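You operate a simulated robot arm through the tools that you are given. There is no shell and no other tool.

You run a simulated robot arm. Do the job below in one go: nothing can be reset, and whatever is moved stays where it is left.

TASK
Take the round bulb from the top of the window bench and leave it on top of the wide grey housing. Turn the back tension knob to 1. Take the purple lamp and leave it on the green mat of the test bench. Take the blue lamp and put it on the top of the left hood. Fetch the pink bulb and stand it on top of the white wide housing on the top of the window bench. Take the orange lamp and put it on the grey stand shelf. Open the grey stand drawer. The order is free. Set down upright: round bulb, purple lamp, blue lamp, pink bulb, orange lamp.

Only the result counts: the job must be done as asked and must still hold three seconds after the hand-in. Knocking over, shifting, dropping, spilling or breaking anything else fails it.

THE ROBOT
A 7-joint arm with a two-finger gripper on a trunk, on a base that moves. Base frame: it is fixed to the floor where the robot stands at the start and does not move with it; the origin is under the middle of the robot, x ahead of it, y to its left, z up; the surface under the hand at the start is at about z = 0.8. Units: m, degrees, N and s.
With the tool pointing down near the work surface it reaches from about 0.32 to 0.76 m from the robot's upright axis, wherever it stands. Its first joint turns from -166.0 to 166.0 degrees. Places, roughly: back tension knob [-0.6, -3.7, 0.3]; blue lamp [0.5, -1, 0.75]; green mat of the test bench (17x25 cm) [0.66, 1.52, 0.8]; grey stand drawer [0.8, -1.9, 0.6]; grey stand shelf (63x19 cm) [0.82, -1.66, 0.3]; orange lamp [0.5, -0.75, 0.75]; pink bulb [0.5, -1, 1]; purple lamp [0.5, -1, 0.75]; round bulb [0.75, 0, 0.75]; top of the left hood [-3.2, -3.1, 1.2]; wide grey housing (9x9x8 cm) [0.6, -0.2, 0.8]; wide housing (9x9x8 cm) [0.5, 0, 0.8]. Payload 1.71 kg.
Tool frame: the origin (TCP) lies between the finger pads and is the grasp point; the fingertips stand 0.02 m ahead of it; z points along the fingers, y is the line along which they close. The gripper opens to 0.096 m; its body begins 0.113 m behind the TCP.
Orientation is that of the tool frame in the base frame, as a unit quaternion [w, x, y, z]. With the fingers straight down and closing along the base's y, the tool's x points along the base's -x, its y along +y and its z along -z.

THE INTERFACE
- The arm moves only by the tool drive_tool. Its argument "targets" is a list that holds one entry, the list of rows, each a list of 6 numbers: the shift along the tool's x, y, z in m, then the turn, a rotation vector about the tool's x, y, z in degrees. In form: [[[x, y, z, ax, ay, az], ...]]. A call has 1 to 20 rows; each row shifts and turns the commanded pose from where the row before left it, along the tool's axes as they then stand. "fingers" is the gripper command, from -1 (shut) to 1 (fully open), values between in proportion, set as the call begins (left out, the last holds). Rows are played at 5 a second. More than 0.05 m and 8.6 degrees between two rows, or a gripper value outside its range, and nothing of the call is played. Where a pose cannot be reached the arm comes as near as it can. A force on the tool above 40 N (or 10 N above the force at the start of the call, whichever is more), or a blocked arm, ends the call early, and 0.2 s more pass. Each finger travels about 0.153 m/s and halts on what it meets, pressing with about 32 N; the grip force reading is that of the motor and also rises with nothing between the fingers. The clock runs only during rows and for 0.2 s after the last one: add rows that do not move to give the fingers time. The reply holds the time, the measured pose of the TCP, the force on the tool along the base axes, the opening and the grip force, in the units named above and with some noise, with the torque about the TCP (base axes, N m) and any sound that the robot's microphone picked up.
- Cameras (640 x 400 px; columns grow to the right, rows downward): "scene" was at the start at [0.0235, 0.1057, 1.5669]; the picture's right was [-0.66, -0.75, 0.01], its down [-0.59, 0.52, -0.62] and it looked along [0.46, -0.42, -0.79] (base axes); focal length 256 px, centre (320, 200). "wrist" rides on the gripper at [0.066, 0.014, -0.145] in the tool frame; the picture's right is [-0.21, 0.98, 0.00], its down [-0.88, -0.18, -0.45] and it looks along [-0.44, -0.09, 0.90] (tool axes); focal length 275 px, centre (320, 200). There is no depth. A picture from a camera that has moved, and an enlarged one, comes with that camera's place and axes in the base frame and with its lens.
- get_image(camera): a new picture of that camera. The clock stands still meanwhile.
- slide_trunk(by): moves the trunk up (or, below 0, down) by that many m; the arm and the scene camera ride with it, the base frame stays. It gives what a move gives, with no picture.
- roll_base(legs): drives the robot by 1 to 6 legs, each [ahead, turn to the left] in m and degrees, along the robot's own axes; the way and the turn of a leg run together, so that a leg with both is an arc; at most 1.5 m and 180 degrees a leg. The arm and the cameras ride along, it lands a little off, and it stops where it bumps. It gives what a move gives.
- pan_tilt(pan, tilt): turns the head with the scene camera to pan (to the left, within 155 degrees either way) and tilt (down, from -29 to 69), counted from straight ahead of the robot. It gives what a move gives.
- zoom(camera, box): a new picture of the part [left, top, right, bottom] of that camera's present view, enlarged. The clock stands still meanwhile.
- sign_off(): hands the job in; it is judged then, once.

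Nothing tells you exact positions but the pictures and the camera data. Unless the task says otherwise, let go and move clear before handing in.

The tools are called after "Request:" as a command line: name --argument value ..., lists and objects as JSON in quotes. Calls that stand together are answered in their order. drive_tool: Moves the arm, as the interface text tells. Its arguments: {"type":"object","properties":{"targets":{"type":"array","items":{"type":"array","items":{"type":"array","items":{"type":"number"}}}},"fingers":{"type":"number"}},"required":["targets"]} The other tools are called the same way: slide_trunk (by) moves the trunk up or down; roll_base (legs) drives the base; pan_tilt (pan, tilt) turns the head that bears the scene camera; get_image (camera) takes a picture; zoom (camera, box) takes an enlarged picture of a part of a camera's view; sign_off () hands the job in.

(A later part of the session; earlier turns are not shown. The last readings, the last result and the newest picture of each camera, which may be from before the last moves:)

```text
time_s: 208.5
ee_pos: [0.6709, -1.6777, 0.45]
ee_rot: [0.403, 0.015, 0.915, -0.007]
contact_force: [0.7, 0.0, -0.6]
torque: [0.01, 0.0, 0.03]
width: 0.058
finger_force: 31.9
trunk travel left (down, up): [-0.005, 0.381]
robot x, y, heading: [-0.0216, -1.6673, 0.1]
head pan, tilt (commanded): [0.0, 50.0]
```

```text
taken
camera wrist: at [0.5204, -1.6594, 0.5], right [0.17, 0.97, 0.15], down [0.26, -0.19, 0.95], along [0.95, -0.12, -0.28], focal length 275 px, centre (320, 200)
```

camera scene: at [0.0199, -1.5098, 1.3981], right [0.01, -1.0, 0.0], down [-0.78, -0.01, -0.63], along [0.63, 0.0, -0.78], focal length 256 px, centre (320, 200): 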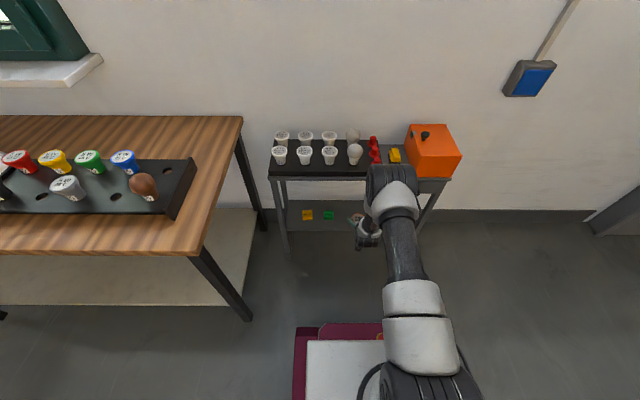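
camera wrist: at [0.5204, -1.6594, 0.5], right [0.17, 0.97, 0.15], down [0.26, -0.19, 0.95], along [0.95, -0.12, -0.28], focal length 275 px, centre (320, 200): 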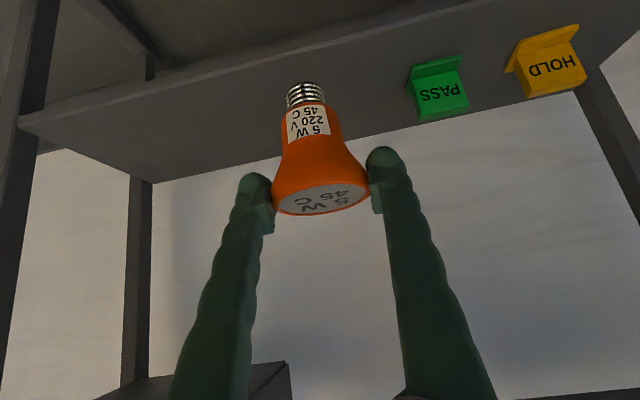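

Elbow and stand stay clear of each other. I drive another 8 cm in, which brings the lamp over the shelf's front part.

Request:
roll_base --legs '[[0.08, 0]]'

Request:
drive_tool --targets '[[[0, 0, 0, 0, 0, 0], [0, 0, 0, 0, 0, 0]]]'

Request:
get_image --camera "scene"

Request:
get_image --camera "wrist"

```text
time_s: 209.6
ee_pos: [0.7514, -1.6764, 0.45]
ee_rot: [0.403, 0.016, 0.915, -0.007]
contact_force: [0.5, 0.6, 0.2]
torque: [0.0, 0.03, -0.02]
width: 0.0579
finger_force: 31.7
trunk travel left (down, up): [-0.005, 0.381]
robot x, y, heading: [0.061, -1.6661, 0.5]
head pan, tilt (commanded): [0.0, 50.0]
```

```text
time_s: 210.2
ee_pos: [0.7441, -1.6766, 0.4618]
ee_rot: [0.411, 0.015, 0.912, -0.006]
contact_force: [-0.1, -0.2, -1.5]
torque: [-0.02, -0.01, -0.02]
width: 0.058
finger_force: 31.6
trunk travel left (down, up): [-0.005, 0.381]
robot x, y, heading: [0.0647, -1.6611, 0.4]
head pan, tilt (commanded): [0.0, 50.0]
```

```text
taken
camera scene: at [0.1005, -1.5091, 1.3981], right [0.01, -1.0, 0.0], down [-0.78, -0.01, -0.63], along [0.63, 0.0, -0.78], focal length 256 px, centre (320, 200)
```

scene: 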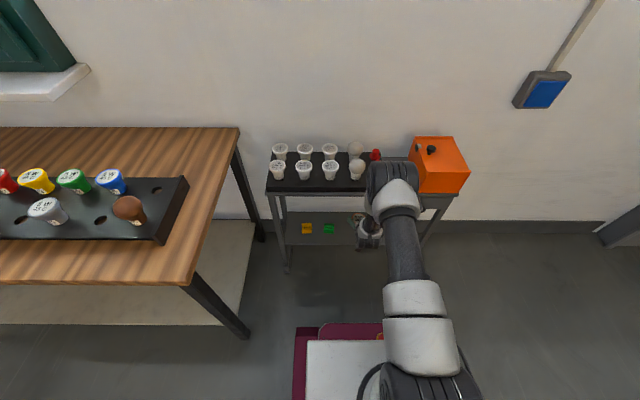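

```text
taken
camera wrist: at [0.5937, -1.6584, 0.5083], right [0.17, 0.97, 0.16], down [0.24, -0.19, 0.95], along [0.96, -0.12, -0.27], focal length 275 px, centre (320, 200)
```

wrist: 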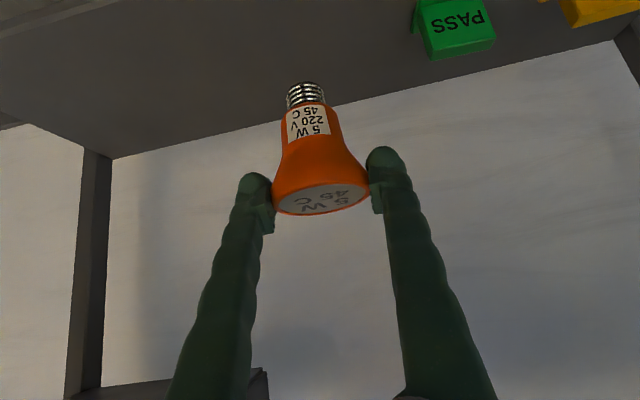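

I level the lamp (2.6 degrees) and move in and down over the shelf.

Request:
drive_tool --targets '[[[0, 0, 0, 0, 2.6, 0], [0.0074, 0, 0.0211, 0, 0, 0], [0.0074, 0, 0.0211, 0, 0, 0], [0.0074, 0, 0.0211, 0, 0, 0], [0, 0, 0, 0, 0, 0], [0, 0, 0, 0, 0, 0]]]'

Request:
get_image --camera "wrist"

Request:
get_image --camera "scene"

```text
time_s: 211.6
ee_pos: [0.7756, -1.6796, 0.3994]
ee_rot: [0.389, 0.014, 0.921, -0.005]
contact_force: [-0.2, 0.0, -0.9]
torque: [-0.02, 0.03, -0.01]
width: 0.0579
finger_force: 31.2
trunk travel left (down, up): [-0.005, 0.381]
robot x, y, heading: [0.0592, -1.6641, 0.3]
head pan, tilt (commanded): [0.0, 50.0]
```

```text
taken
camera wrist: at [0.6262, -1.6606, 0.4541], right [0.18, 0.97, 0.15], down [0.28, -0.19, 0.94], along [0.94, -0.12, -0.31], focal length 275 px, centre (320, 200)
```

wrist: 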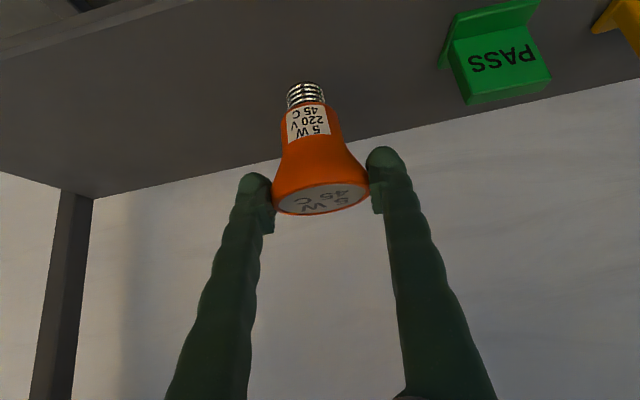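

```text
taken
camera scene: at [0.1003, -1.5091, 1.3981], right [0.01, -1.0, 0.0], down [-0.78, -0.01, -0.63], along [0.63, 0.0, -0.78], focal length 256 px, centre (320, 200)
```

scene: 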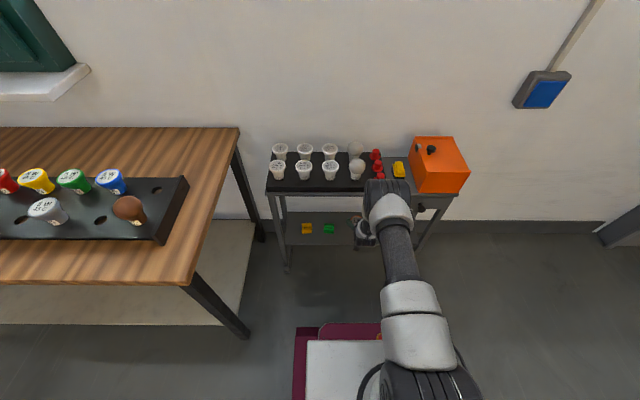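

The lamp hangs about 1 to 2 cm above the shelf. I lower in small steps until contact.

Request:
drive_tool --targets '[[[0.0029, 0, 0.0028, 0, 0, 0], [0.0029, 0, 0.0028, 0, 0, 0], [0, 0, 0, 0, 0, 0]]]'

Request:
drive_tool --targets '[[[0.0022, 0, 0.0021, 0, 0, 0], [0, 0, 0, 0, 0, 0]]]'

Request:
drive_tool --targets '[[[0.0014, 0, 0.0014, 0, 0, 0], [0, 0, 0, 0, 0, 0]]]'

```text
time_s: 212.4
ee_pos: [0.7751, -1.6778, 0.3926]
ee_rot: [0.39, 0.015, 0.921, -0.006]
contact_force: [0.2, 0.1, 0.1]
torque: [-0.03, -0.01, 0.0]
width: 0.0581
finger_force: 32.4
trunk travel left (down, up): [-0.005, 0.381]
robot x, y, heading: [0.0588, -1.6634, 0.1]
head pan, tilt (commanded): [0.0, 50.0]
```

```text
time_s: 213.0
ee_pos: [0.7747, -1.678, 0.3899]
ee_rot: [0.389, 0.015, 0.921, -0.005]
contact_force: [-0.1, 0.6, -1.0]
torque: [0.02, -0.01, -0.03]
width: 0.0579
finger_force: 32.6
trunk travel left (down, up): [-0.005, 0.381]
robot x, y, heading: [0.0575, -1.6659, 0.4]
head pan, tilt (commanded): [0.0, 50.0]
```

```text
time_s: 213.6
ee_pos: [0.7761, -1.6785, 0.3895]
ee_rot: [0.39, 0.015, 0.921, -0.006]
contact_force: [0.0, 0.1, -1.0]
torque: [0.03, 0.01, 0.03]
width: 0.0579
finger_force: 31.8
trunk travel left (down, up): [-0.005, 0.381]
robot x, y, heading: [0.0617, -1.6658, 0.4]
head pan, tilt (commanded): [0.0, 50.0]
```

Request:
drive_tool --targets '[[[0.0014, 0, 0.0014, 0, 0, 0], [0, 0, 0, 0, 0, 0]]]'

Request:
drive_tool --targets '[[[0.0014, 0, 0.0014, 0, 0, 0], [0, 0, 0, 0, 0, 0]]]'

Request:
get_image --camera "wrist"

```text
time_s: 214.2
ee_pos: [0.7749, -1.6785, 0.3866]
ee_rot: [0.39, 0.015, 0.921, -0.005]
contact_force: [-0.5, -0.4, -1.0]
torque: [0.0, -0.01, 0.01]
width: 0.0578
finger_force: 31.9
trunk travel left (down, up): [-0.005, 0.381]
robot x, y, heading: [0.0591, -1.6676, 0.5]
head pan, tilt (commanded): [0.0, 50.0]
```

```text
time_s: 214.8
ee_pos: [0.7757, -1.6782, 0.385]
ee_rot: [0.39, 0.015, 0.921, -0.006]
contact_force: [0.6, -0.4, -1.9]
torque: [-0.01, -0.05, -0.03]
width: 0.0581
finger_force: 32.1
trunk travel left (down, up): [-0.005, 0.381]
robot x, y, heading: [0.0591, -1.6688, 0.2]
head pan, tilt (commanded): [0.0, 50.0]
```

```text
taken
camera wrist: at [0.6262, -1.6597, 0.4387], right [0.17, 0.97, 0.15], down [0.28, -0.19, 0.94], along [0.94, -0.12, -0.31], focal length 275 px, centre (320, 200)
```

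wrist: 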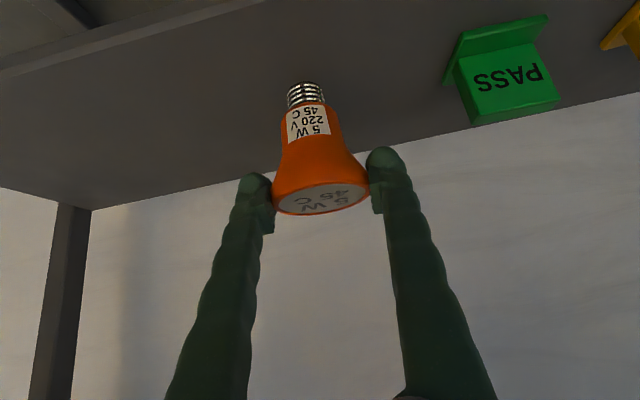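

No contact yet. I go on in 1.5 mm steps.

Request:
drive_tool --targets '[[[0.0022, 0, 0.0021, 0, 0, 0], [0, 0, 0, 0, 0, 0]]]'

Request:
drive_tool --targets '[[[0.0014, 0, 0.0014, 0, 0, 0], [0, 0, 0, 0, 0, 0]]]'

Request:
zoom --camera "wrist" --box '[240, 30, 400, 140]'

```text
time_s: 215.4
ee_pos: [0.7748, -1.6772, 0.3831]
ee_rot: [0.39, 0.015, 0.92, -0.006]
contact_force: [0.3, -0.8, -0.3]
torque: [0.05, 0.01, 0.02]
width: 0.058
finger_force: 32.3
trunk travel left (down, up): [-0.005, 0.381]
robot x, y, heading: [0.0618, -1.6654, 0.2]
head pan, tilt (commanded): [0.0, 50.0]
```

```text
time_s: 216.0
ee_pos: [0.7753, -1.6778, 0.3816]
ee_rot: [0.391, 0.015, 0.92, -0.006]
contact_force: [-2.0, 0.4, 8.9]
torque: [0.12, 0.08, 0.01]
width: 0.058
finger_force: 32.1
trunk travel left (down, up): [-0.005, 0.381]
robot x, y, heading: [0.061, -1.6655, 0.4]
head pan, tilt (commanded): [0.0, 50.0]
```

```text
3.64 times, centred on (320, 85) of wrist
camera zoom: at [0.6265, -1.6591, 0.4343], right [0.17, 0.97, 0.15], down [0.28, -0.19, 0.94], along [0.94, -0.12, -0.31], focal length 1001 px, centre (320, 618)
```

zoom: 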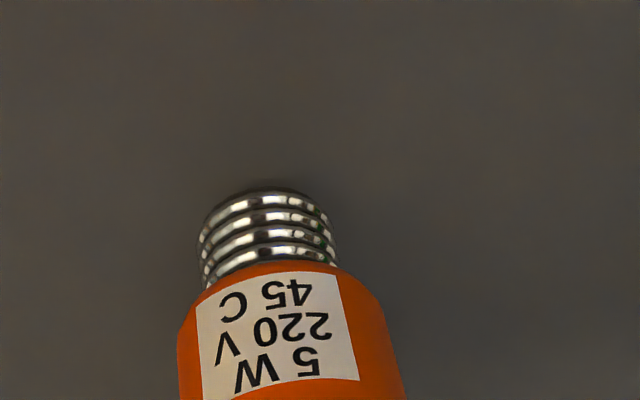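

Contact at z 0.382 with 9 N. I open gently.

Request:
drive_tool --targets '[[[-0.0007, 0, -0.0007, 0, 0, 0], [0, 0, 0, 0, 0, 0]]]'

Request:
drive_tool --targets '[[[0, 0, 0, 0, 0, 0], [0, 0, 0, 0, 0, 0], [0, 0, 0, 0, 0, 0]]]' --fingers 0.4

Request:
get_image --camera "wrist"

```text
time_s: 216.6
ee_pos: [0.7745, -1.6776, 0.3814]
ee_rot: [0.389, 0.015, 0.921, -0.006]
contact_force: [1.8, -0.6, 3.3]
torque: [0.04, -0.15, -0.02]
width: 0.058
finger_force: 31.8
trunk travel left (down, up): [-0.005, 0.381]
robot x, y, heading: [0.0575, -1.6639, 0.4]
head pan, tilt (commanded): [0.0, 50.0]
```

```text
time_s: 217.4
ee_pos: [0.7758, -1.6771, 0.3821]
ee_rot: [0.39, 0.014, 0.921, -0.005]
contact_force: [-0.3, 0.5, 0.8]
torque: [-0.01, 0.01, 0.05]
width: 0.0674
finger_force: 0.0
trunk travel left (down, up): [-0.005, 0.381]
robot x, y, heading: [0.0615, -1.6692, 0.5]
head pan, tilt (commanded): [0.0, 50.0]
```

```text
taken
camera wrist: at [0.626, -1.6591, 0.4346], right [0.17, 0.97, 0.15], down [0.28, -0.19, 0.94], along [0.94, -0.12, -0.31], focal length 275 px, centre (320, 200)
```

wrist: 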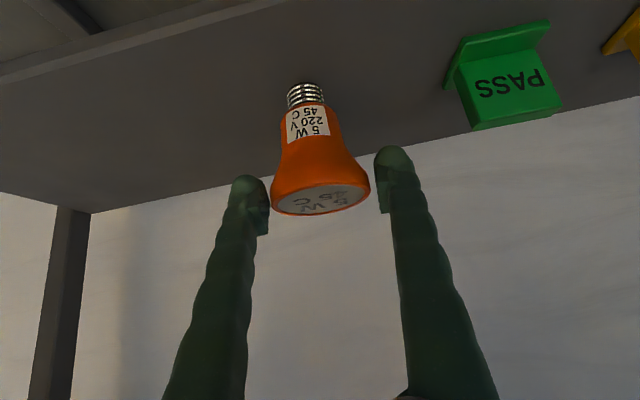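

The orange lamp stands on the shelf. I open wider and withdraw along the finger line.

Request:
drive_tool --targets '[[[0, 0, 0, 0, 0, 0], [0, 0, 0, 0, 0, 0], [0, 0, -0.02, 0, 0, 0], [0, 0, -0.04, 0, 0, 0], [0, 0, -0.04, 0, 0, 0], [0, 0, -0.04, 0, 0, 0], [0, 0, 0, 0, 0, 0]]]' --fingers 0.85

Request:
get_image --camera "wrist"

Request:
get_image --camera "scene"

```text
time_s: 219.0
ee_pos: [0.6721, -1.6737, 0.4787]
ee_rot: [0.39, 0.015, 0.921, -0.006]
contact_force: [0.0, -0.7, 0.7]
torque: [0.02, 0.01, -0.02]
width: 0.0893
finger_force: 0.0
trunk travel left (down, up): [-0.005, 0.381]
robot x, y, heading: [0.0607, -1.6656, 0.3]
head pan, tilt (commanded): [0.0, 50.0]
```

```text
taken
camera wrist: at [0.5243, -1.6547, 0.5305], right [0.17, 0.97, 0.15], down [0.28, -0.19, 0.94], along [0.94, -0.12, -0.31], focal length 275 px, centre (320, 200)
```

wrist: 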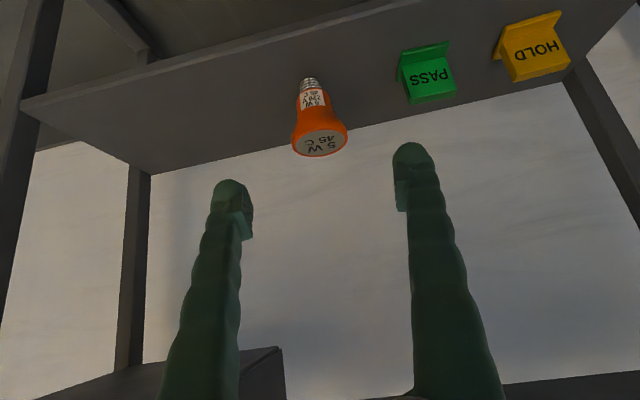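

```text
taken
camera scene: at [0.0999, -1.5091, 1.3981], right [0.01, -1.0, 0.0], down [-0.78, -0.01, -0.63], along [0.63, 0.0, -0.78], focal length 256 px, centre (320, 200)
```

scene: 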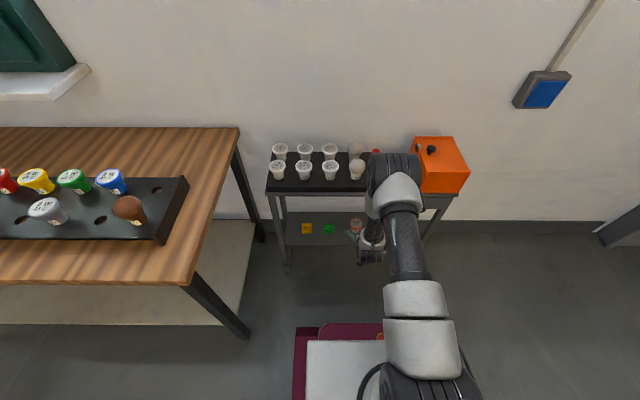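

The orange lamp stands upright on the shelf. Next the drawer: I back the hand off and bring it in front of the black knob at about (0.69, -1.886, 0.626) to look at it.

Request:
drive_tool --targets '[[[-0.0006, 0, -0.0377, 0, 0, 0], [-0.0006, 0, -0.0377, 0, 0, 0], [-0.0006, 0, -0.0377, 0, 0, 0], [-0.0168, -0.0353, -0.0163, 0, 0, 0], [-0.0168, -0.0353, -0.0163, 0, 0, 0], [-0.0168, -0.0353, -0.0163, 0, 0, 0], [-0.0168, -0.0353, -0.0163, 0, 0, 0], [-0.0168, -0.0353, -0.0163, 0, 0, 0], [-0.0168, -0.0353, -0.0163, 0, 0, 0], [0, 0, 0, 0, 0, 0]]]' --fingers 0.25

Request:
get_image --camera "wrist"

Request:
get_image --camera "scene"

```text
time_s: 221.2
ee_pos: [0.588, -1.886, 0.6986]
ee_rot: [0.39, 0.015, 0.921, -0.005]
contact_force: [0.0, 0.7, 0.2]
torque: [0.0, 0.03, 0.01]
width: 0.0601
finger_force: 0.1
trunk travel left (down, up): [-0.005, 0.381]
robot x, y, heading: [0.0623, -1.6652, 0.6]
head pan, tilt (commanded): [0.0, 50.0]
```

```text
taken
camera wrist: at [0.4391, -1.8669, 0.7518], right [0.17, 0.97, 0.15], down [0.28, -0.19, 0.94], along [0.94, -0.12, -0.31], focal length 275 px, centre (320, 200)
```

wrist: 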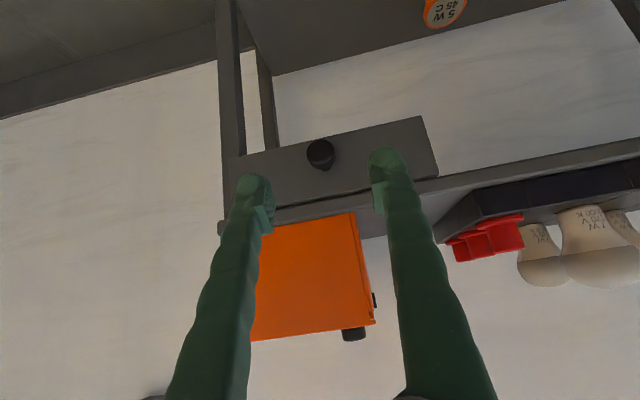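

```text
taken
camera scene: at [0.0996, -1.5095, 1.3981], right [0.01, -1.0, 0.0], down [-0.78, -0.01, -0.63], along [0.63, 0.0, -0.78], focal length 256 px, centre (320, 200)
```

scene: 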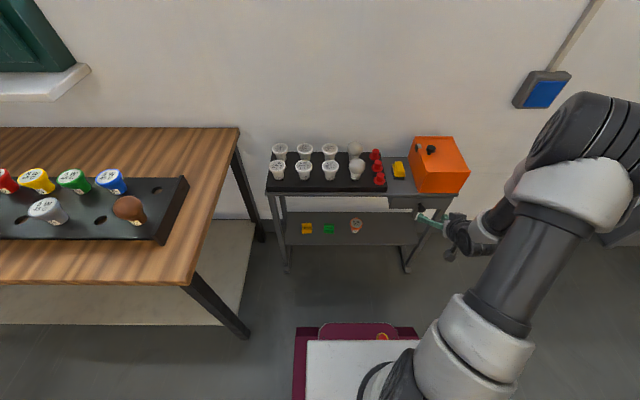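

The knob is at about (0.694, -1.891, 0.619), 2.7 cm wide. I approach with the fingers either side and stop 3 cm short to check.

Request:
drive_tool --targets '[[[-0.0055, -0.0006, 0.0317, 0, 0, 0], [-0.0055, -0.0006, 0.0317, 0, 0, 0], [-0.0055, -0.0006, 0.0317, 0, 0, 0], [0, 0, 0, 0, 0, 0]]]' --fingers 0.25

Request:
get_image --camera "wrist"

Request:
zoom --camera "scene" --box '[370, 160, 490, 290]'

```text
time_s: 222.2
ee_pos: [0.6676, -1.8884, 0.6443]
ee_rot: [0.39, 0.015, 0.921, -0.006]
contact_force: [0.2, 0.2, 0.6]
torque: [-0.02, -0.01, -0.02]
width: 0.06
finger_force: 0.0
trunk travel left (down, up): [-0.005, 0.381]
robot x, y, heading: [0.0608, -1.6668, 0.3]
head pan, tilt (commanded): [0.0, 50.0]
```

```text
taken
camera wrist: at [0.5188, -1.8697, 0.697], right [0.18, 0.97, 0.15], down [0.28, -0.19, 0.94], along [0.94, -0.12, -0.31], focal length 275 px, centre (320, 200)
```

wrist: 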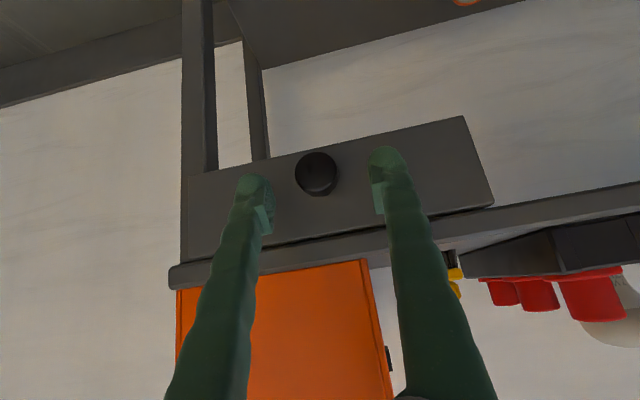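

```text
3.08 times, centred on (430, 225) of scene
camera zoom: at [0.1004, -1.5093, 1.3981], right [0.01, -1.0, 0.0], down [-0.78, -0.01, -0.63], along [0.63, 0.0, -0.78], focal length 786 px, centre (-18, 123)
```

zoom: 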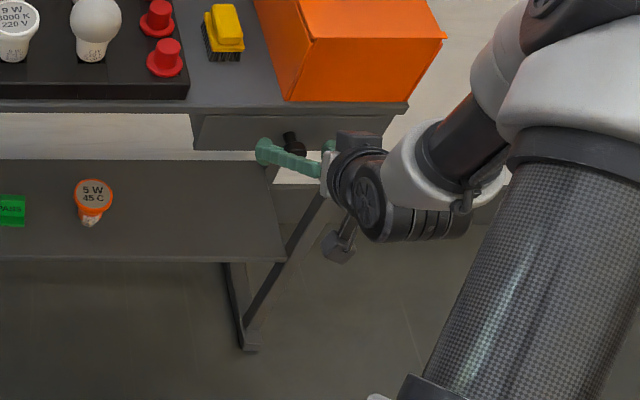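

The knob is centred between the fingers. I go the last 3 cm and close on it.

Request:
drive_tool --targets '[[[0, -0.001, 0.0145, 0, 0, 0], [0, -0.001, 0.014, 0, 0, 0], [0, 0, 0, 0, 0, 0]]]' --fingers 0.25

Request:
drive_tool --targets '[[[0, 0, 0, 0, 0, 0], [0, 0, 0, 0, 0, 0], [0, 0, 0, 0, 0, 0]]]' --fingers -1

Request:
get_image --camera "wrist"

```text
time_s: 223.0
ee_pos: [0.6873, -1.889, 0.6235]
ee_rot: [0.39, 0.014, 0.921, -0.005]
contact_force: [-0.8, 0.3, 0.7]
torque: [0.02, 0.01, 0.02]
width: 0.06
finger_force: 0.0
trunk travel left (down, up): [-0.005, 0.381]
robot x, y, heading: [0.0588, -1.6654, 0.3]
head pan, tilt (commanded): [0.0, 50.0]
```

```text
time_s: 223.8
ee_pos: [0.6863, -1.8896, 0.624]
ee_rot: [0.391, 0.015, 0.92, -0.005]
contact_force: [-0.5, -1.2, 1.0]
torque: [0.0, -0.02, 0.05]
width: 0.024
finger_force: 31.7
trunk travel left (down, up): [-0.005, 0.381]
robot x, y, heading: [0.0607, -1.6683, 0.4]
head pan, tilt (commanded): [0.0, 50.0]
```

```text
taken
camera wrist: at [0.538, -1.8718, 0.6772], right [0.18, 0.97, 0.15], down [0.28, -0.19, 0.94], along [0.94, -0.12, -0.31], focal length 275 px, centre (320, 200)
```

wrist: 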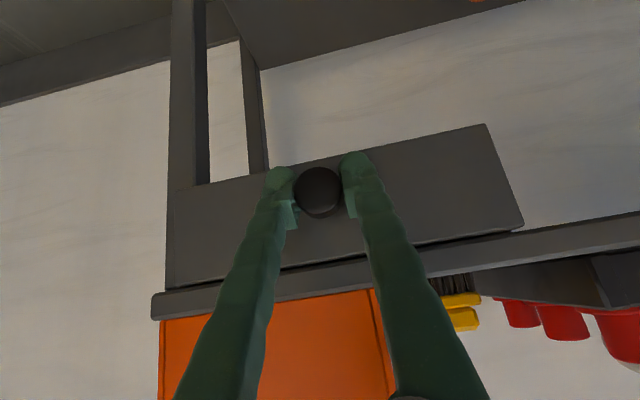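

The knob is gripped. I pull straight back towards -x.

Request:
drive_tool --targets '[[[0.0139, -0.0006, -0.0144, 0, 0, 0], [0.0139, -0.0006, -0.0144, 0, 0, 0], [0.0209, -0.0009, -0.0215, 0, 0, 0], [0.0209, -0.0009, -0.0215, 0, 0, 0], [0, 0, 0, 0, 0, 0]]]'

Request:
get_image --camera "wrist"

Request:
get_image --camera "scene"

```text
time_s: 225.0
ee_pos: [0.5857, -1.8902, 0.6227]
ee_rot: [0.39, 0.014, 0.921, -0.005]
contact_force: [0.5, 10.1, 0.1]
torque: [0.0, 0.25, 0.09]
width: 0.0242
finger_force: 32.3
trunk travel left (down, up): [-0.005, 0.381]
robot x, y, heading: [0.0626, -1.6675, 0.5]
head pan, tilt (commanded): [0.0, 50.0]
```

```text
taken
camera wrist: at [0.4374, -1.8725, 0.6774], right [0.17, 0.97, 0.15], down [0.29, -0.19, 0.94], along [0.94, -0.12, -0.31], focal length 275 px, centre (320, 200)
```

wrist: 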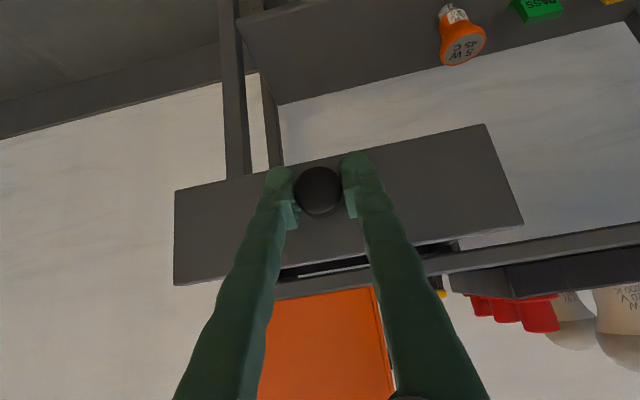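

```text
taken
camera scene: at [0.1003, -1.5087, 1.398], right [0.01, -1.0, 0.0], down [-0.78, -0.01, -0.63], along [0.63, 0.0, -0.78], focal length 256 px, centre (320, 200)
```

scene: 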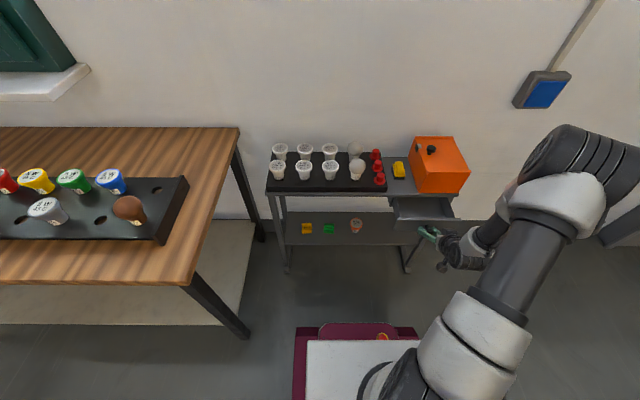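

The drawer is 10 cm open. I pull on in small steps until it stops.

Request:
drive_tool --targets '[[[0.0139, 0.0006, -0.0144, 0, 0, 0], [0.0139, -0.0004, -0.0144, 0, 0, 0], [0, 0, 0, 0, 0, 0]]]'

Request:
drive_tool --targets '[[[0.0139, -0.0004, -0.0144, 0, 0, 0], [0, 0, 0, 0, 0, 0]]]'

Request:
get_image --camera "scene"

```text
time_s: 225.8
ee_pos: [0.549, -1.8899, 0.6264]
ee_rot: [0.393, 0.013, 0.92, -0.007]
contact_force: [34.3, 3.2, 0.2]
torque: [0.02, -0.22, 0.04]
width: 0.0244
finger_force: 32.1
trunk travel left (down, up): [-0.005, 0.381]
robot x, y, heading: [0.0593, -1.6681, 0.4]
head pan, tilt (commanded): [0.0, 50.0]
```

```text
time_s: 226.4
ee_pos: [0.523, -1.8916, 0.6237]
ee_rot: [0.389, 0.017, 0.921, -0.007]
contact_force: [-0.6, -0.1, 0.2]
torque: [0.0, 0.0, 0.0]
width: 0.0
finger_force: 29.3
trunk travel left (down, up): [-0.005, 0.381]
robot x, y, heading: [0.057, -1.6663, 0.1]
head pan, tilt (commanded): [0.0, 50.0]
```

```text
taken
camera scene: at [0.0996, -1.5093, 1.3982], right [0.01, -1.0, 0.0], down [-0.78, -0.01, -0.63], along [0.63, 0.0, -0.78], focal length 256 px, centre (320, 200)
```

scene: 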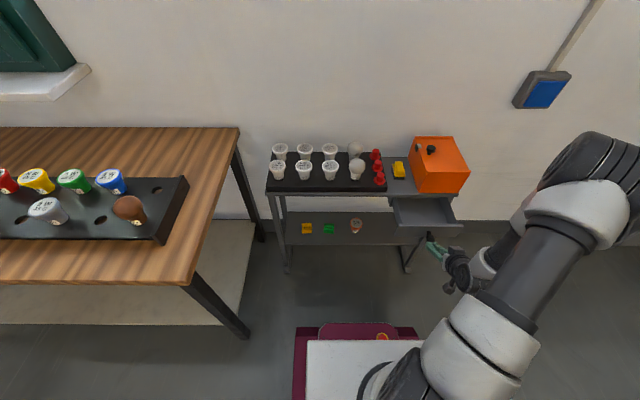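

The drawer reached its stop (about 14 cm open) and the fingers slipped off the knob. I open the fingers slightly, back away and check it.

Request:
drive_tool --targets '[[[0.0139, 0, -0.0344, 0, 0, 0], [0, 0, -0.04, 0, 0, 0], [0, 0, 0, 0, 0, 0]]]'

Request:
zoom --camera "scene" --box '[260, 120, 490, 290]'

Request:
get_image --camera "wrist"

```text
time_s: 227.2
ee_pos: [0.4647, -1.8886, 0.6656]
ee_rot: [0.389, 0.015, 0.921, -0.005]
contact_force: [-0.1, -0.4, 0.0]
torque: [-0.01, -0.02, 0.05]
width: 0.0
finger_force: 30.1
trunk travel left (down, up): [-0.005, 0.381]
robot x, y, heading: [0.0596, -1.6664, 0.6]
head pan, tilt (commanded): [0.0, 50.0]
```

```text
2.35 times, centred on (375, 205) of scene
camera zoom: at [0.0996, -1.509, 1.3981], right [0.01, -1.0, 0.0], down [-0.78, -0.01, -0.63], along [0.63, 0.0, -0.78], focal length 601 px, centre (191, 188)
```

zoom: 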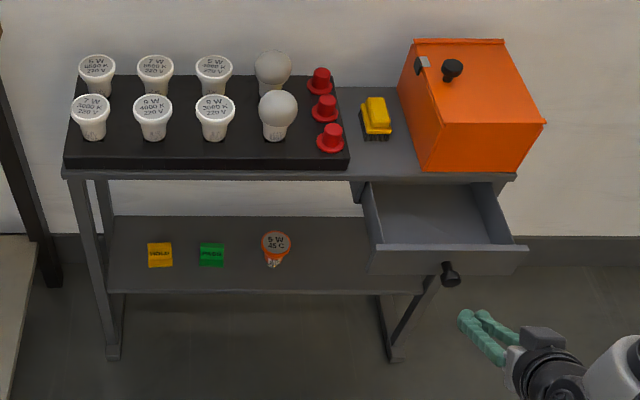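

```text
taken
camera wrist: at [0.3153, -1.8693, 0.7192], right [0.18, 0.97, 0.15], down [0.28, -0.19, 0.94], along [0.94, -0.12, -0.31], focal length 275 px, centre (320, 200)
```

wrist: 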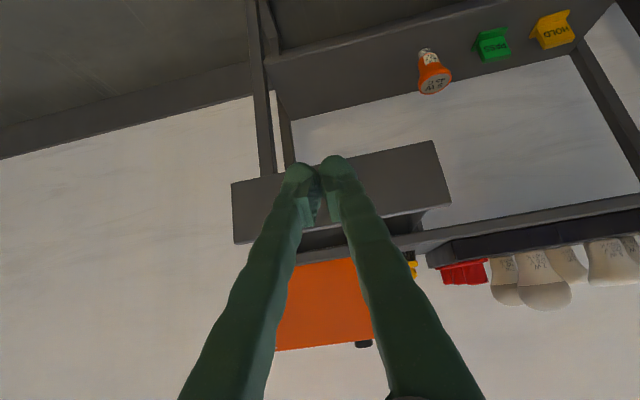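

The drawer is open at its stop and the orange lamp stands undisturbed. Next the back tension knob: I raise the arm, turn right and drive down the aisle between the stand and the step stool.

Request:
drive_tool --targets '[[[-0.0287, 0.0167, -0.0278, 0, 0, 0], [-0.0287, 0.0167, -0.0278, 0, 0, 0], [-0.0287, 0.0167, -0.0278, 0, 0, 0], [-0.0287, 0.0167, -0.0278, 0, 0, 0], [-0.0287, 0.0167, -0.0278, 0, 0, 0], [-0.0287, 0.0167, -0.0278, 0, 0, 0], [0, 0, 0, 0, 0, 0]]]' --fingers 0

Request:
pan_tilt --pan -90 --tilt 35

Request:
get_image --camera "scene"

```text
time_s: 228.8
ee_pos: [0.4942, -1.8031, 0.906]
ee_rot: [0.391, 0.015, 0.92, -0.007]
contact_force: [0.4, 0.6, -0.4]
torque: [-0.02, -0.02, -0.04]
width: 0.0479
finger_force: 0.1
out of reach, approached as far as the arm can: row 1, 2, 3
trunk travel left (down, up): [-0.005, 0.381]
robot x, y, heading: [0.0645, -1.6635, 0.7]
head pan, tilt (commanded): [0.0, 50.0]
```

```text
time_s: 230.5
ee_pos: [0.495, -1.8046, 0.9046]
ee_rot: [0.39, 0.015, 0.921, -0.006]
contact_force: [0.1, 1.1, 0.0]
torque: [-0.01, 0.01, -0.01]
width: 0.048
finger_force: 0.0
trunk travel left (down, up): [-0.005, 0.381]
robot x, y, heading: [0.0598, -1.6649, 0.3]
head pan, tilt (commanded): [-90.0, 35.0]
```

```text
taken
camera scene: at [0.024, -1.5978, 1.4211], right [-1.0, -0.01, 0.02], down [-0.02, 0.57, -0.82], along [0.0, -0.82, -0.57], focal length 256 px, centre (320, 200)
```

scene: 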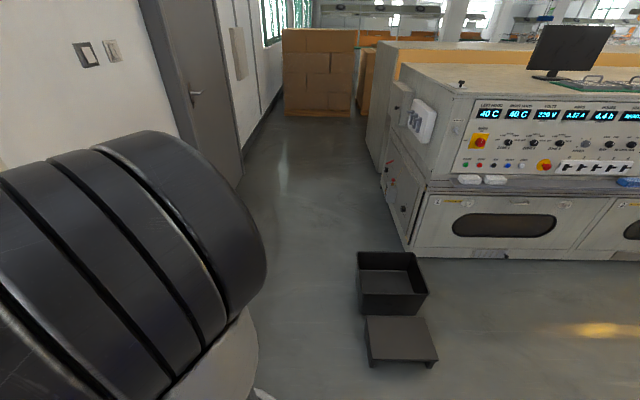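

The stool occupies x -0.6 to -0.19, y -2.2 to -2.65; I pass it on the window side at x about 0.18.

Request:
roll_base --legs '[[0, -78], [0.55, 0], [0, -12.4]]'

Request:
pan_tilt --pan -20 --tilt 35

Request:
get_image --camera "scene"

```text
time_s: 238.7
ee_pos: [0.0584, -2.6464, 0.9037]
ee_rot: [0.274, 0.655, 0.647, -0.277]
contact_force: [0.5, -0.5, -0.8]
torque: [0.0, -0.02, -0.01]
width: 0.048
finger_force: 0.1
trunk travel left (down, up): [-0.005, 0.381]
robot x, y, heading: [0.1862, -2.2107, -88.4]
head pan, tilt (commanded): [-90.0, 35.0]
```

```text
time_s: 240.1
ee_pos: [0.0606, -2.6338, 0.9108]
ee_rot: [0.28, 0.653, 0.645, -0.282]
contact_force: [-0.2, 0.0, 0.5]
torque: [0.0, 0.0, 0.02]
width: 0.0478
finger_force: 0.0
trunk travel left (down, up): [-0.005, 0.381]
robot x, y, heading: [0.1854, -2.2137, -88.4]
head pan, tilt (commanded): [-20.0, 35.0]
```

```text
taken
camera scene: at [0.3129, -2.2513, 1.4197], right [-0.95, 0.32, 0.01], down [0.18, 0.56, -0.81], along [-0.26, -0.77, -0.59], focal length 256 px, centre (320, 200)
```

scene: 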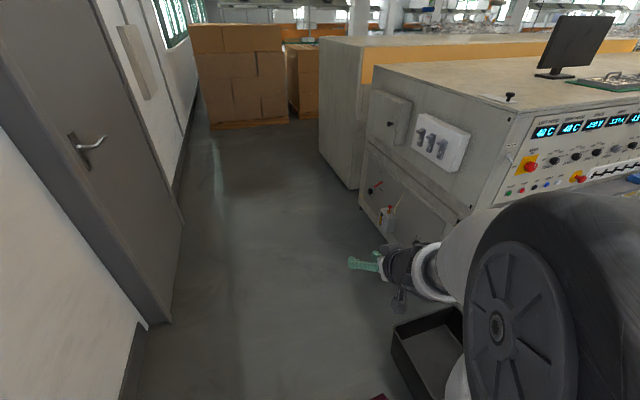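

The machine's end panel is visible with knobs low down. I zoom in on it.

Request:
zoom --camera "scene" --box '[340, 80, 480, 250]'

```text
2.35 times, centred on (410, 165) of scene
camera zoom: at [0.3129, -2.2513, 1.4197], right [-0.95, 0.32, 0.01], down [0.18, 0.56, -0.81], along [-0.26, -0.77, -0.59], focal length 601 px, centre (108, 282)
```

zoom: 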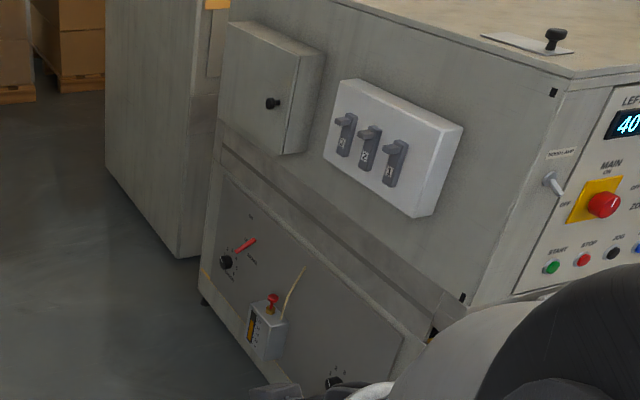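

The back knob is at about (-0.6, -3.715, 0.29), next to a red lever; an instrument box sits between the two knobs. I drive on to y = -3.7 and turn to face the panel.

Request:
roll_base --legs '[[1.45, -1.6], [0, -90]]'

Request:
pan_tilt --pan 10 --tilt 50

Request:
get_image --camera "scene"

Request:
get_image --camera "wrist"

```text
time_s: 252.2
ee_pos: [-0.209, -3.4608, 0.91]
ee_rot: [-0.012, 0.917, -0.033, -0.397]
contact_force: [0.6, -0.1, 0.4]
torque: [0.0, 0.02, 0.01]
width: 0.048
finger_force: 0.0
trunk travel left (down, up): [-0.005, 0.381]
robot x, y, heading: [0.2015, -3.6196, 177.9]
head pan, tilt (commanded): [-20.0, 35.0]
```

```text
time_s: 253.2
ee_pos: [-0.1961, -3.4624, 0.9166]
ee_rot: [-0.013, 0.914, -0.033, -0.405]
contact_force: [0.2, -0.5, -0.1]
torque: [0.01, 0.0, -0.01]
width: 0.048
finger_force: 0.1
trunk travel left (down, up): [-0.005, 0.381]
robot x, y, heading: [0.2053, -3.6151, 178.2]
head pan, tilt (commanded): [10.0, 50.0]
```

```text
taken
camera scene: at [0.162, -3.7823, 1.3981], right [-0.14, 0.99, 0.0], down [0.77, 0.11, -0.63], along [-0.62, -0.09, -0.78], focal length 256 px, centre (320, 200)
```

scene: 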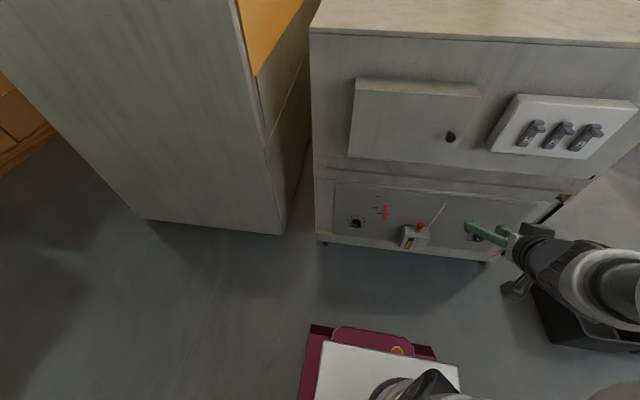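

```text
taken
camera wrist: at [-0.0454, -3.4859, 0.9649], right [-0.21, -0.97, 0.15], down [-0.25, 0.2, 0.95], along [-0.95, 0.16, -0.28], focal length 275 px, centre (320, 200)
```

wrist: 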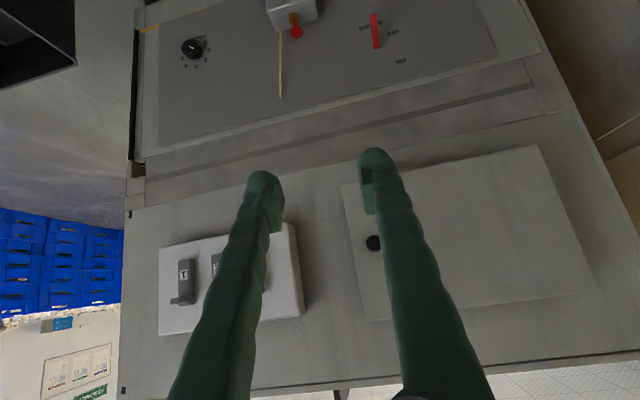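

I face the end panel. I zoom in on the knobs.

Request:
zoom --camera "scene" --box '[330, 190, 430, 255]'

Request:
zoom --camera "scene" --box '[335, 200, 375, 235]'

Request:
zoom --camera "wrist" --box '[150, 0, 450, 120]'

```text
6.15 times, centred on (380, 222) of scene
camera zoom: at [0.162, -3.7823, 1.3981], right [-0.14, 0.99, 0.0], down [0.77, 0.11, -0.63], along [-0.62, -0.09, -0.78], focal length 1572 px, centre (-49, 62)
```

zoom: 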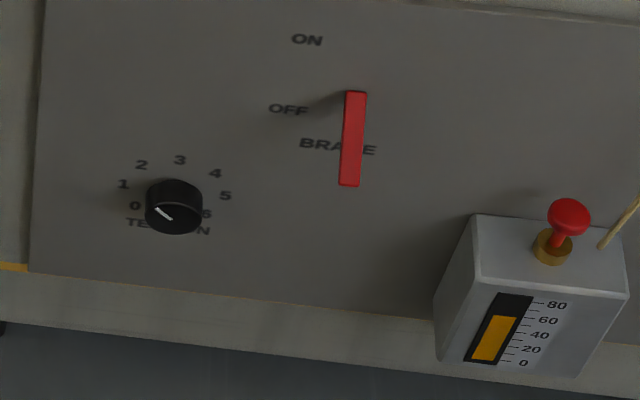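

```text
11.43 times, centred on (355, 218) of scene
camera zoom: at [0.162, -3.7823, 1.3981], right [-0.14, 0.99, 0.0], down [0.77, 0.11, -0.63], along [-0.62, -0.09, -0.78], focal length 2920 px, centre (-80, 0)
```

zoom: 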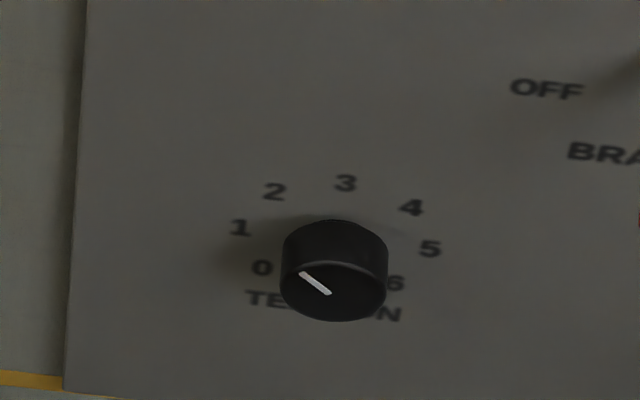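

```text
2.13 times, centred on (300, 60) of wrist
camera zoom: at [-0.0454, -3.4859, 0.9649], right [-0.21, -0.97, 0.15], down [-0.25, 0.2, 0.95], along [-0.95, 0.16, -0.28], focal length 587 px, centre (363, 499)
```

zoom: 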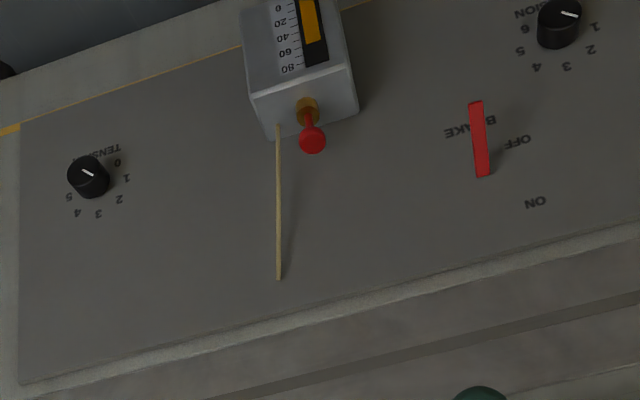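

The back knob (scale 0 to 6, 45 degrees per step) points at 2; the 1 is straight left, so it needs a 45 degree turn counter-clockwise seen from the front. The dial centre is at about (-0.57, -3.7035, 0.301), the knob 4.7 cm wide. I bring the tool down in front of it at its present 45 degree pitch.

Request:
drive_tool --targets '[[[0.0207, 0.0207, 0.0353, 0, 0, 0], [0.0207, 0.0207, 0.0353, 0, 0, 0], [0.0207, 0.0207, 0.0353, 0, 0, 0], [0.0207, 0.0207, 0.0353, 0, 0, 0], [0.0207, 0.0207, 0.0353, 0, 0, 0], [0.0207, 0.0207, 0.0353, 0, 0, 0], [0.0207, 0.0207, 0.0353, 0, 0, 0], [0.0207, 0.0207, 0.0353, 0, 0, 0], [0.0207, 0.0207, 0.0353, 0, 0, 0], [0.0207, 0.0207, 0.0353, 0, 0, 0], [0.0207, 0.0207, 0.0353, 0, 0, 0], [0.0207, 0.0207, 0.0353, 0, 0, 0], [0, 0, 0, 0, 0, 0]]]' --fingers 0.6

Request:
roll_base --legs '[[0.13, 1.8]]'

Request:
drive_tool --targets '[[[0, 0, 0, 0, 0, 0], [0, 0, 0, 0, 0, 0]]]'

Request:
get_image --camera "scene"

Request:
get_image --camera "wrist"

```text
time_s: 256.0
ee_pos: [-0.3967, -3.6794, 0.4669]
ee_rot: [-0.013, 0.914, -0.032, -0.404]
contact_force: [-0.2, 1.1, -0.8]
torque: [-0.01, 0.01, -0.05]
width: 0.0769
finger_force: 0.1
out of reach, approached as far as the arm can: row 1, 2, 3
trunk travel left (down, up): [-0.005, 0.381]
robot x, y, heading: [0.2041, -3.6165, 178.2]
head pan, tilt (commanded): [10.0, 50.0]
```

```text
time_s: 257.3
ee_pos: [-0.5253, -3.6981, 0.4681]
ee_rot: [-0.007, 0.914, -0.018, -0.405]
contact_force: [0.5, 0.5, -0.4]
torque: [0.02, -0.01, -0.02]
width: 0.0768
finger_force: 0.1
trunk travel left (down, up): [-0.005, 0.381]
robot x, y, heading: [0.0729, -3.6179, -179.9]
head pan, tilt (commanded): [10.0, 50.0]
```

```text
time_s: 257.9
ee_pos: [-0.5195, -3.6973, 0.4756]
ee_rot: [-0.007, 0.911, -0.019, -0.412]
contact_force: [0.5, 0.1, -0.4]
torque: [-0.02, 0.02, 0.01]
width: 0.0765
finger_force: 0.0
trunk travel left (down, up): [-0.005, 0.381]
robot x, y, heading: [0.072, -3.6147, -179.8]
head pan, tilt (commanded): [10.0, 50.0]
```

```text
taken
camera scene: at [0.0352, -3.7815, 1.3981], right [-0.18, 0.98, 0.0], down [0.76, 0.14, -0.63], along [-0.62, -0.11, -0.78], focal length 256 px, centre (320, 200)
```

scene: 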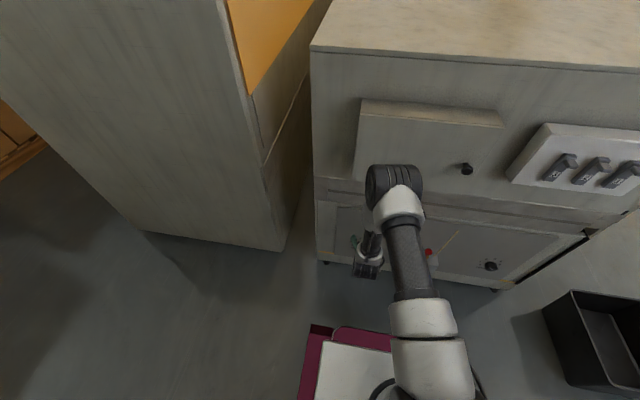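

```text
taken
camera wrist: at [-0.3671, -3.7174, 0.5233], right [-0.17, -0.97, 0.16], down [-0.24, 0.2, 0.95], along [-0.96, 0.13, -0.27], focal length 275 px, centre (320, 200)
```

wrist: 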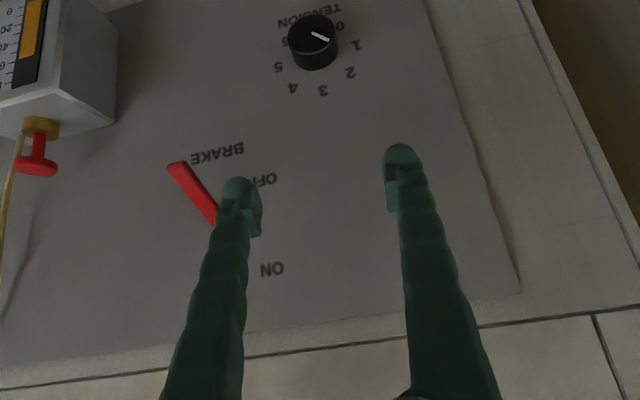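

The fingers are in front of the panel, and the elbow is near the upper cabinet. I zoom in to judge that gap before going on.

Request:
zoom --camera "scene" --box '[310, 80, 530, 300]'

Request:
zoom --camera "wrist" --box '[150, 0, 430, 240]'

```text
1.82 times, centred on (420, 190) of scene
camera zoom: at [0.0352, -3.7815, 1.3981], right [-0.18, 0.98, 0.0], down [0.76, 0.14, -0.63], along [-0.62, -0.11, -0.78], focal length 465 px, centre (138, 218)
```

zoom: 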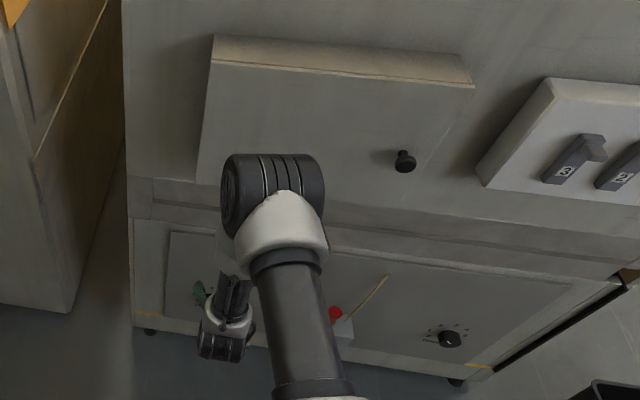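

```text
1.67 times, centred on (290, 120) of wrist
camera zoom: at [-0.3671, -3.7174, 0.5233], right [-0.17, -0.97, 0.16], down [-0.24, 0.2, 0.95], along [-0.96, 0.13, -0.27], focal length 459 px, centre (370, 333)
```

zoom: 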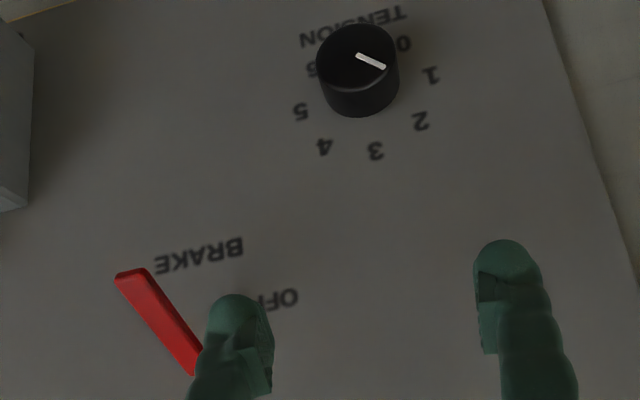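

The elbow could come within a few centimetres of the cabinet, so I back off 6 cm and reach further with the arm instead.

Request:
roll_base --legs '[[-0.065, 0]]'

Request:
drive_tool --targets '[[[0, 0, 0, 0, 0, 0], [0, 0, 0, 0, 0, 0]]]'

```text
time_s: 258.9
ee_pos: [-0.4518, -3.6982, 0.4765]
ee_rot: [-0.005, 0.912, -0.017, -0.411]
contact_force: [-0.3, 0.7, 0.1]
torque: [0.0, 0.0, 0.01]
width: 0.0771
finger_force: 0.0
trunk travel left (down, up): [-0.005, 0.381]
robot x, y, heading: [0.1388, -3.6139, -180.0]
head pan, tilt (commanded): [10.0, 50.0]
```

```text
time_s: 259.5
ee_pos: [-0.4459, -3.6989, 0.4869]
ee_rot: [-0.006, 0.908, -0.017, -0.418]
contact_force: [0.1, 0.1, -0.3]
torque: [0.02, 0.0, 0.01]
width: 0.0769
finger_force: 0.0
trunk travel left (down, up): [-0.005, 0.381]
robot x, y, heading: [0.1375, -3.6136, -179.9]
head pan, tilt (commanded): [10.0, 50.0]
```

The back-off leaves more room. I steepen the pitch to about 50 degrees and move to a pre-grasp point in front of the knob (axis at about y -3.706, z 0.314, face at x -0.565).

Request:
drive_tool --targets '[[[0, 0, 0, 0, 4.7, 0], [0, 0, 0, 0, 4.7, 0], [0.0038, 0.0027, 0.0339, 0, 0, 0], [0.0038, 0.0027, 0.0339, 0, 0, 0], [0.0038, 0.0027, 0.0339, 0, 0, 0], [0.0038, 0.0027, 0.0339, 0, 0, 0], [0, 0, 0, 0, 0, 0], [0, 0, 0, 0, 0, 0]]]' --fingers 0.6

Request:
get_image --camera "wrist"

Request:
get_image --camera "scene"

```text
time_s: 261.3
ee_pos: [-0.5212, -3.7054, 0.3714]
ee_rot: [-0.004, 0.94, -0.018, -0.342]
contact_force: [0.7, -0.4, 0.3]
torque: [-0.02, -0.02, 0.02]
width: 0.0767
finger_force: 0.1
trunk travel left (down, up): [-0.005, 0.381]
robot x, y, heading: [0.1385, -3.6121, -179.7]
head pan, tilt (commanded): [10.0, 50.0]
```

```text
taken
camera wrist: at [-0.3775, -3.7237, 0.4397], right [-0.19, -0.97, 0.14], down [-0.38, 0.2, 0.9], along [-0.91, 0.12, -0.41], focal length 275 px, centre (320, 200)
```

wrist: 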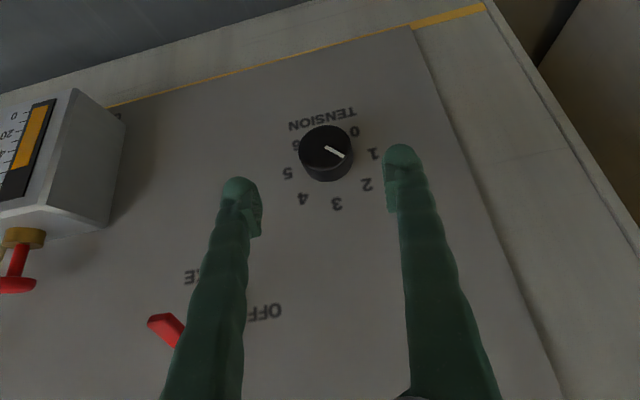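

```text
taken
camera scene: at [0.1014, -3.7813, 1.3981], right [-0.18, 0.98, 0.0], down [0.76, 0.14, -0.63], along [-0.62, -0.11, -0.78], focal length 256 px, centre (320, 200)
```

scene: 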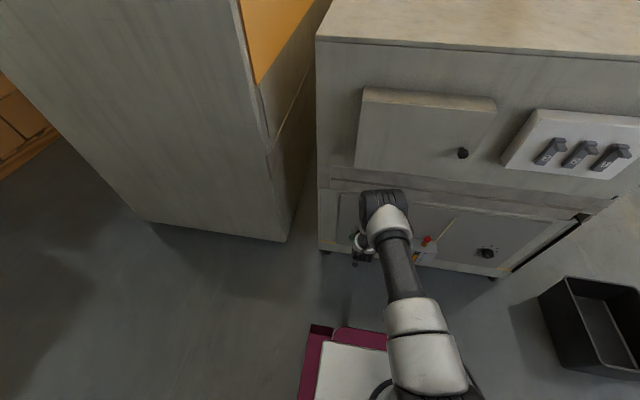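

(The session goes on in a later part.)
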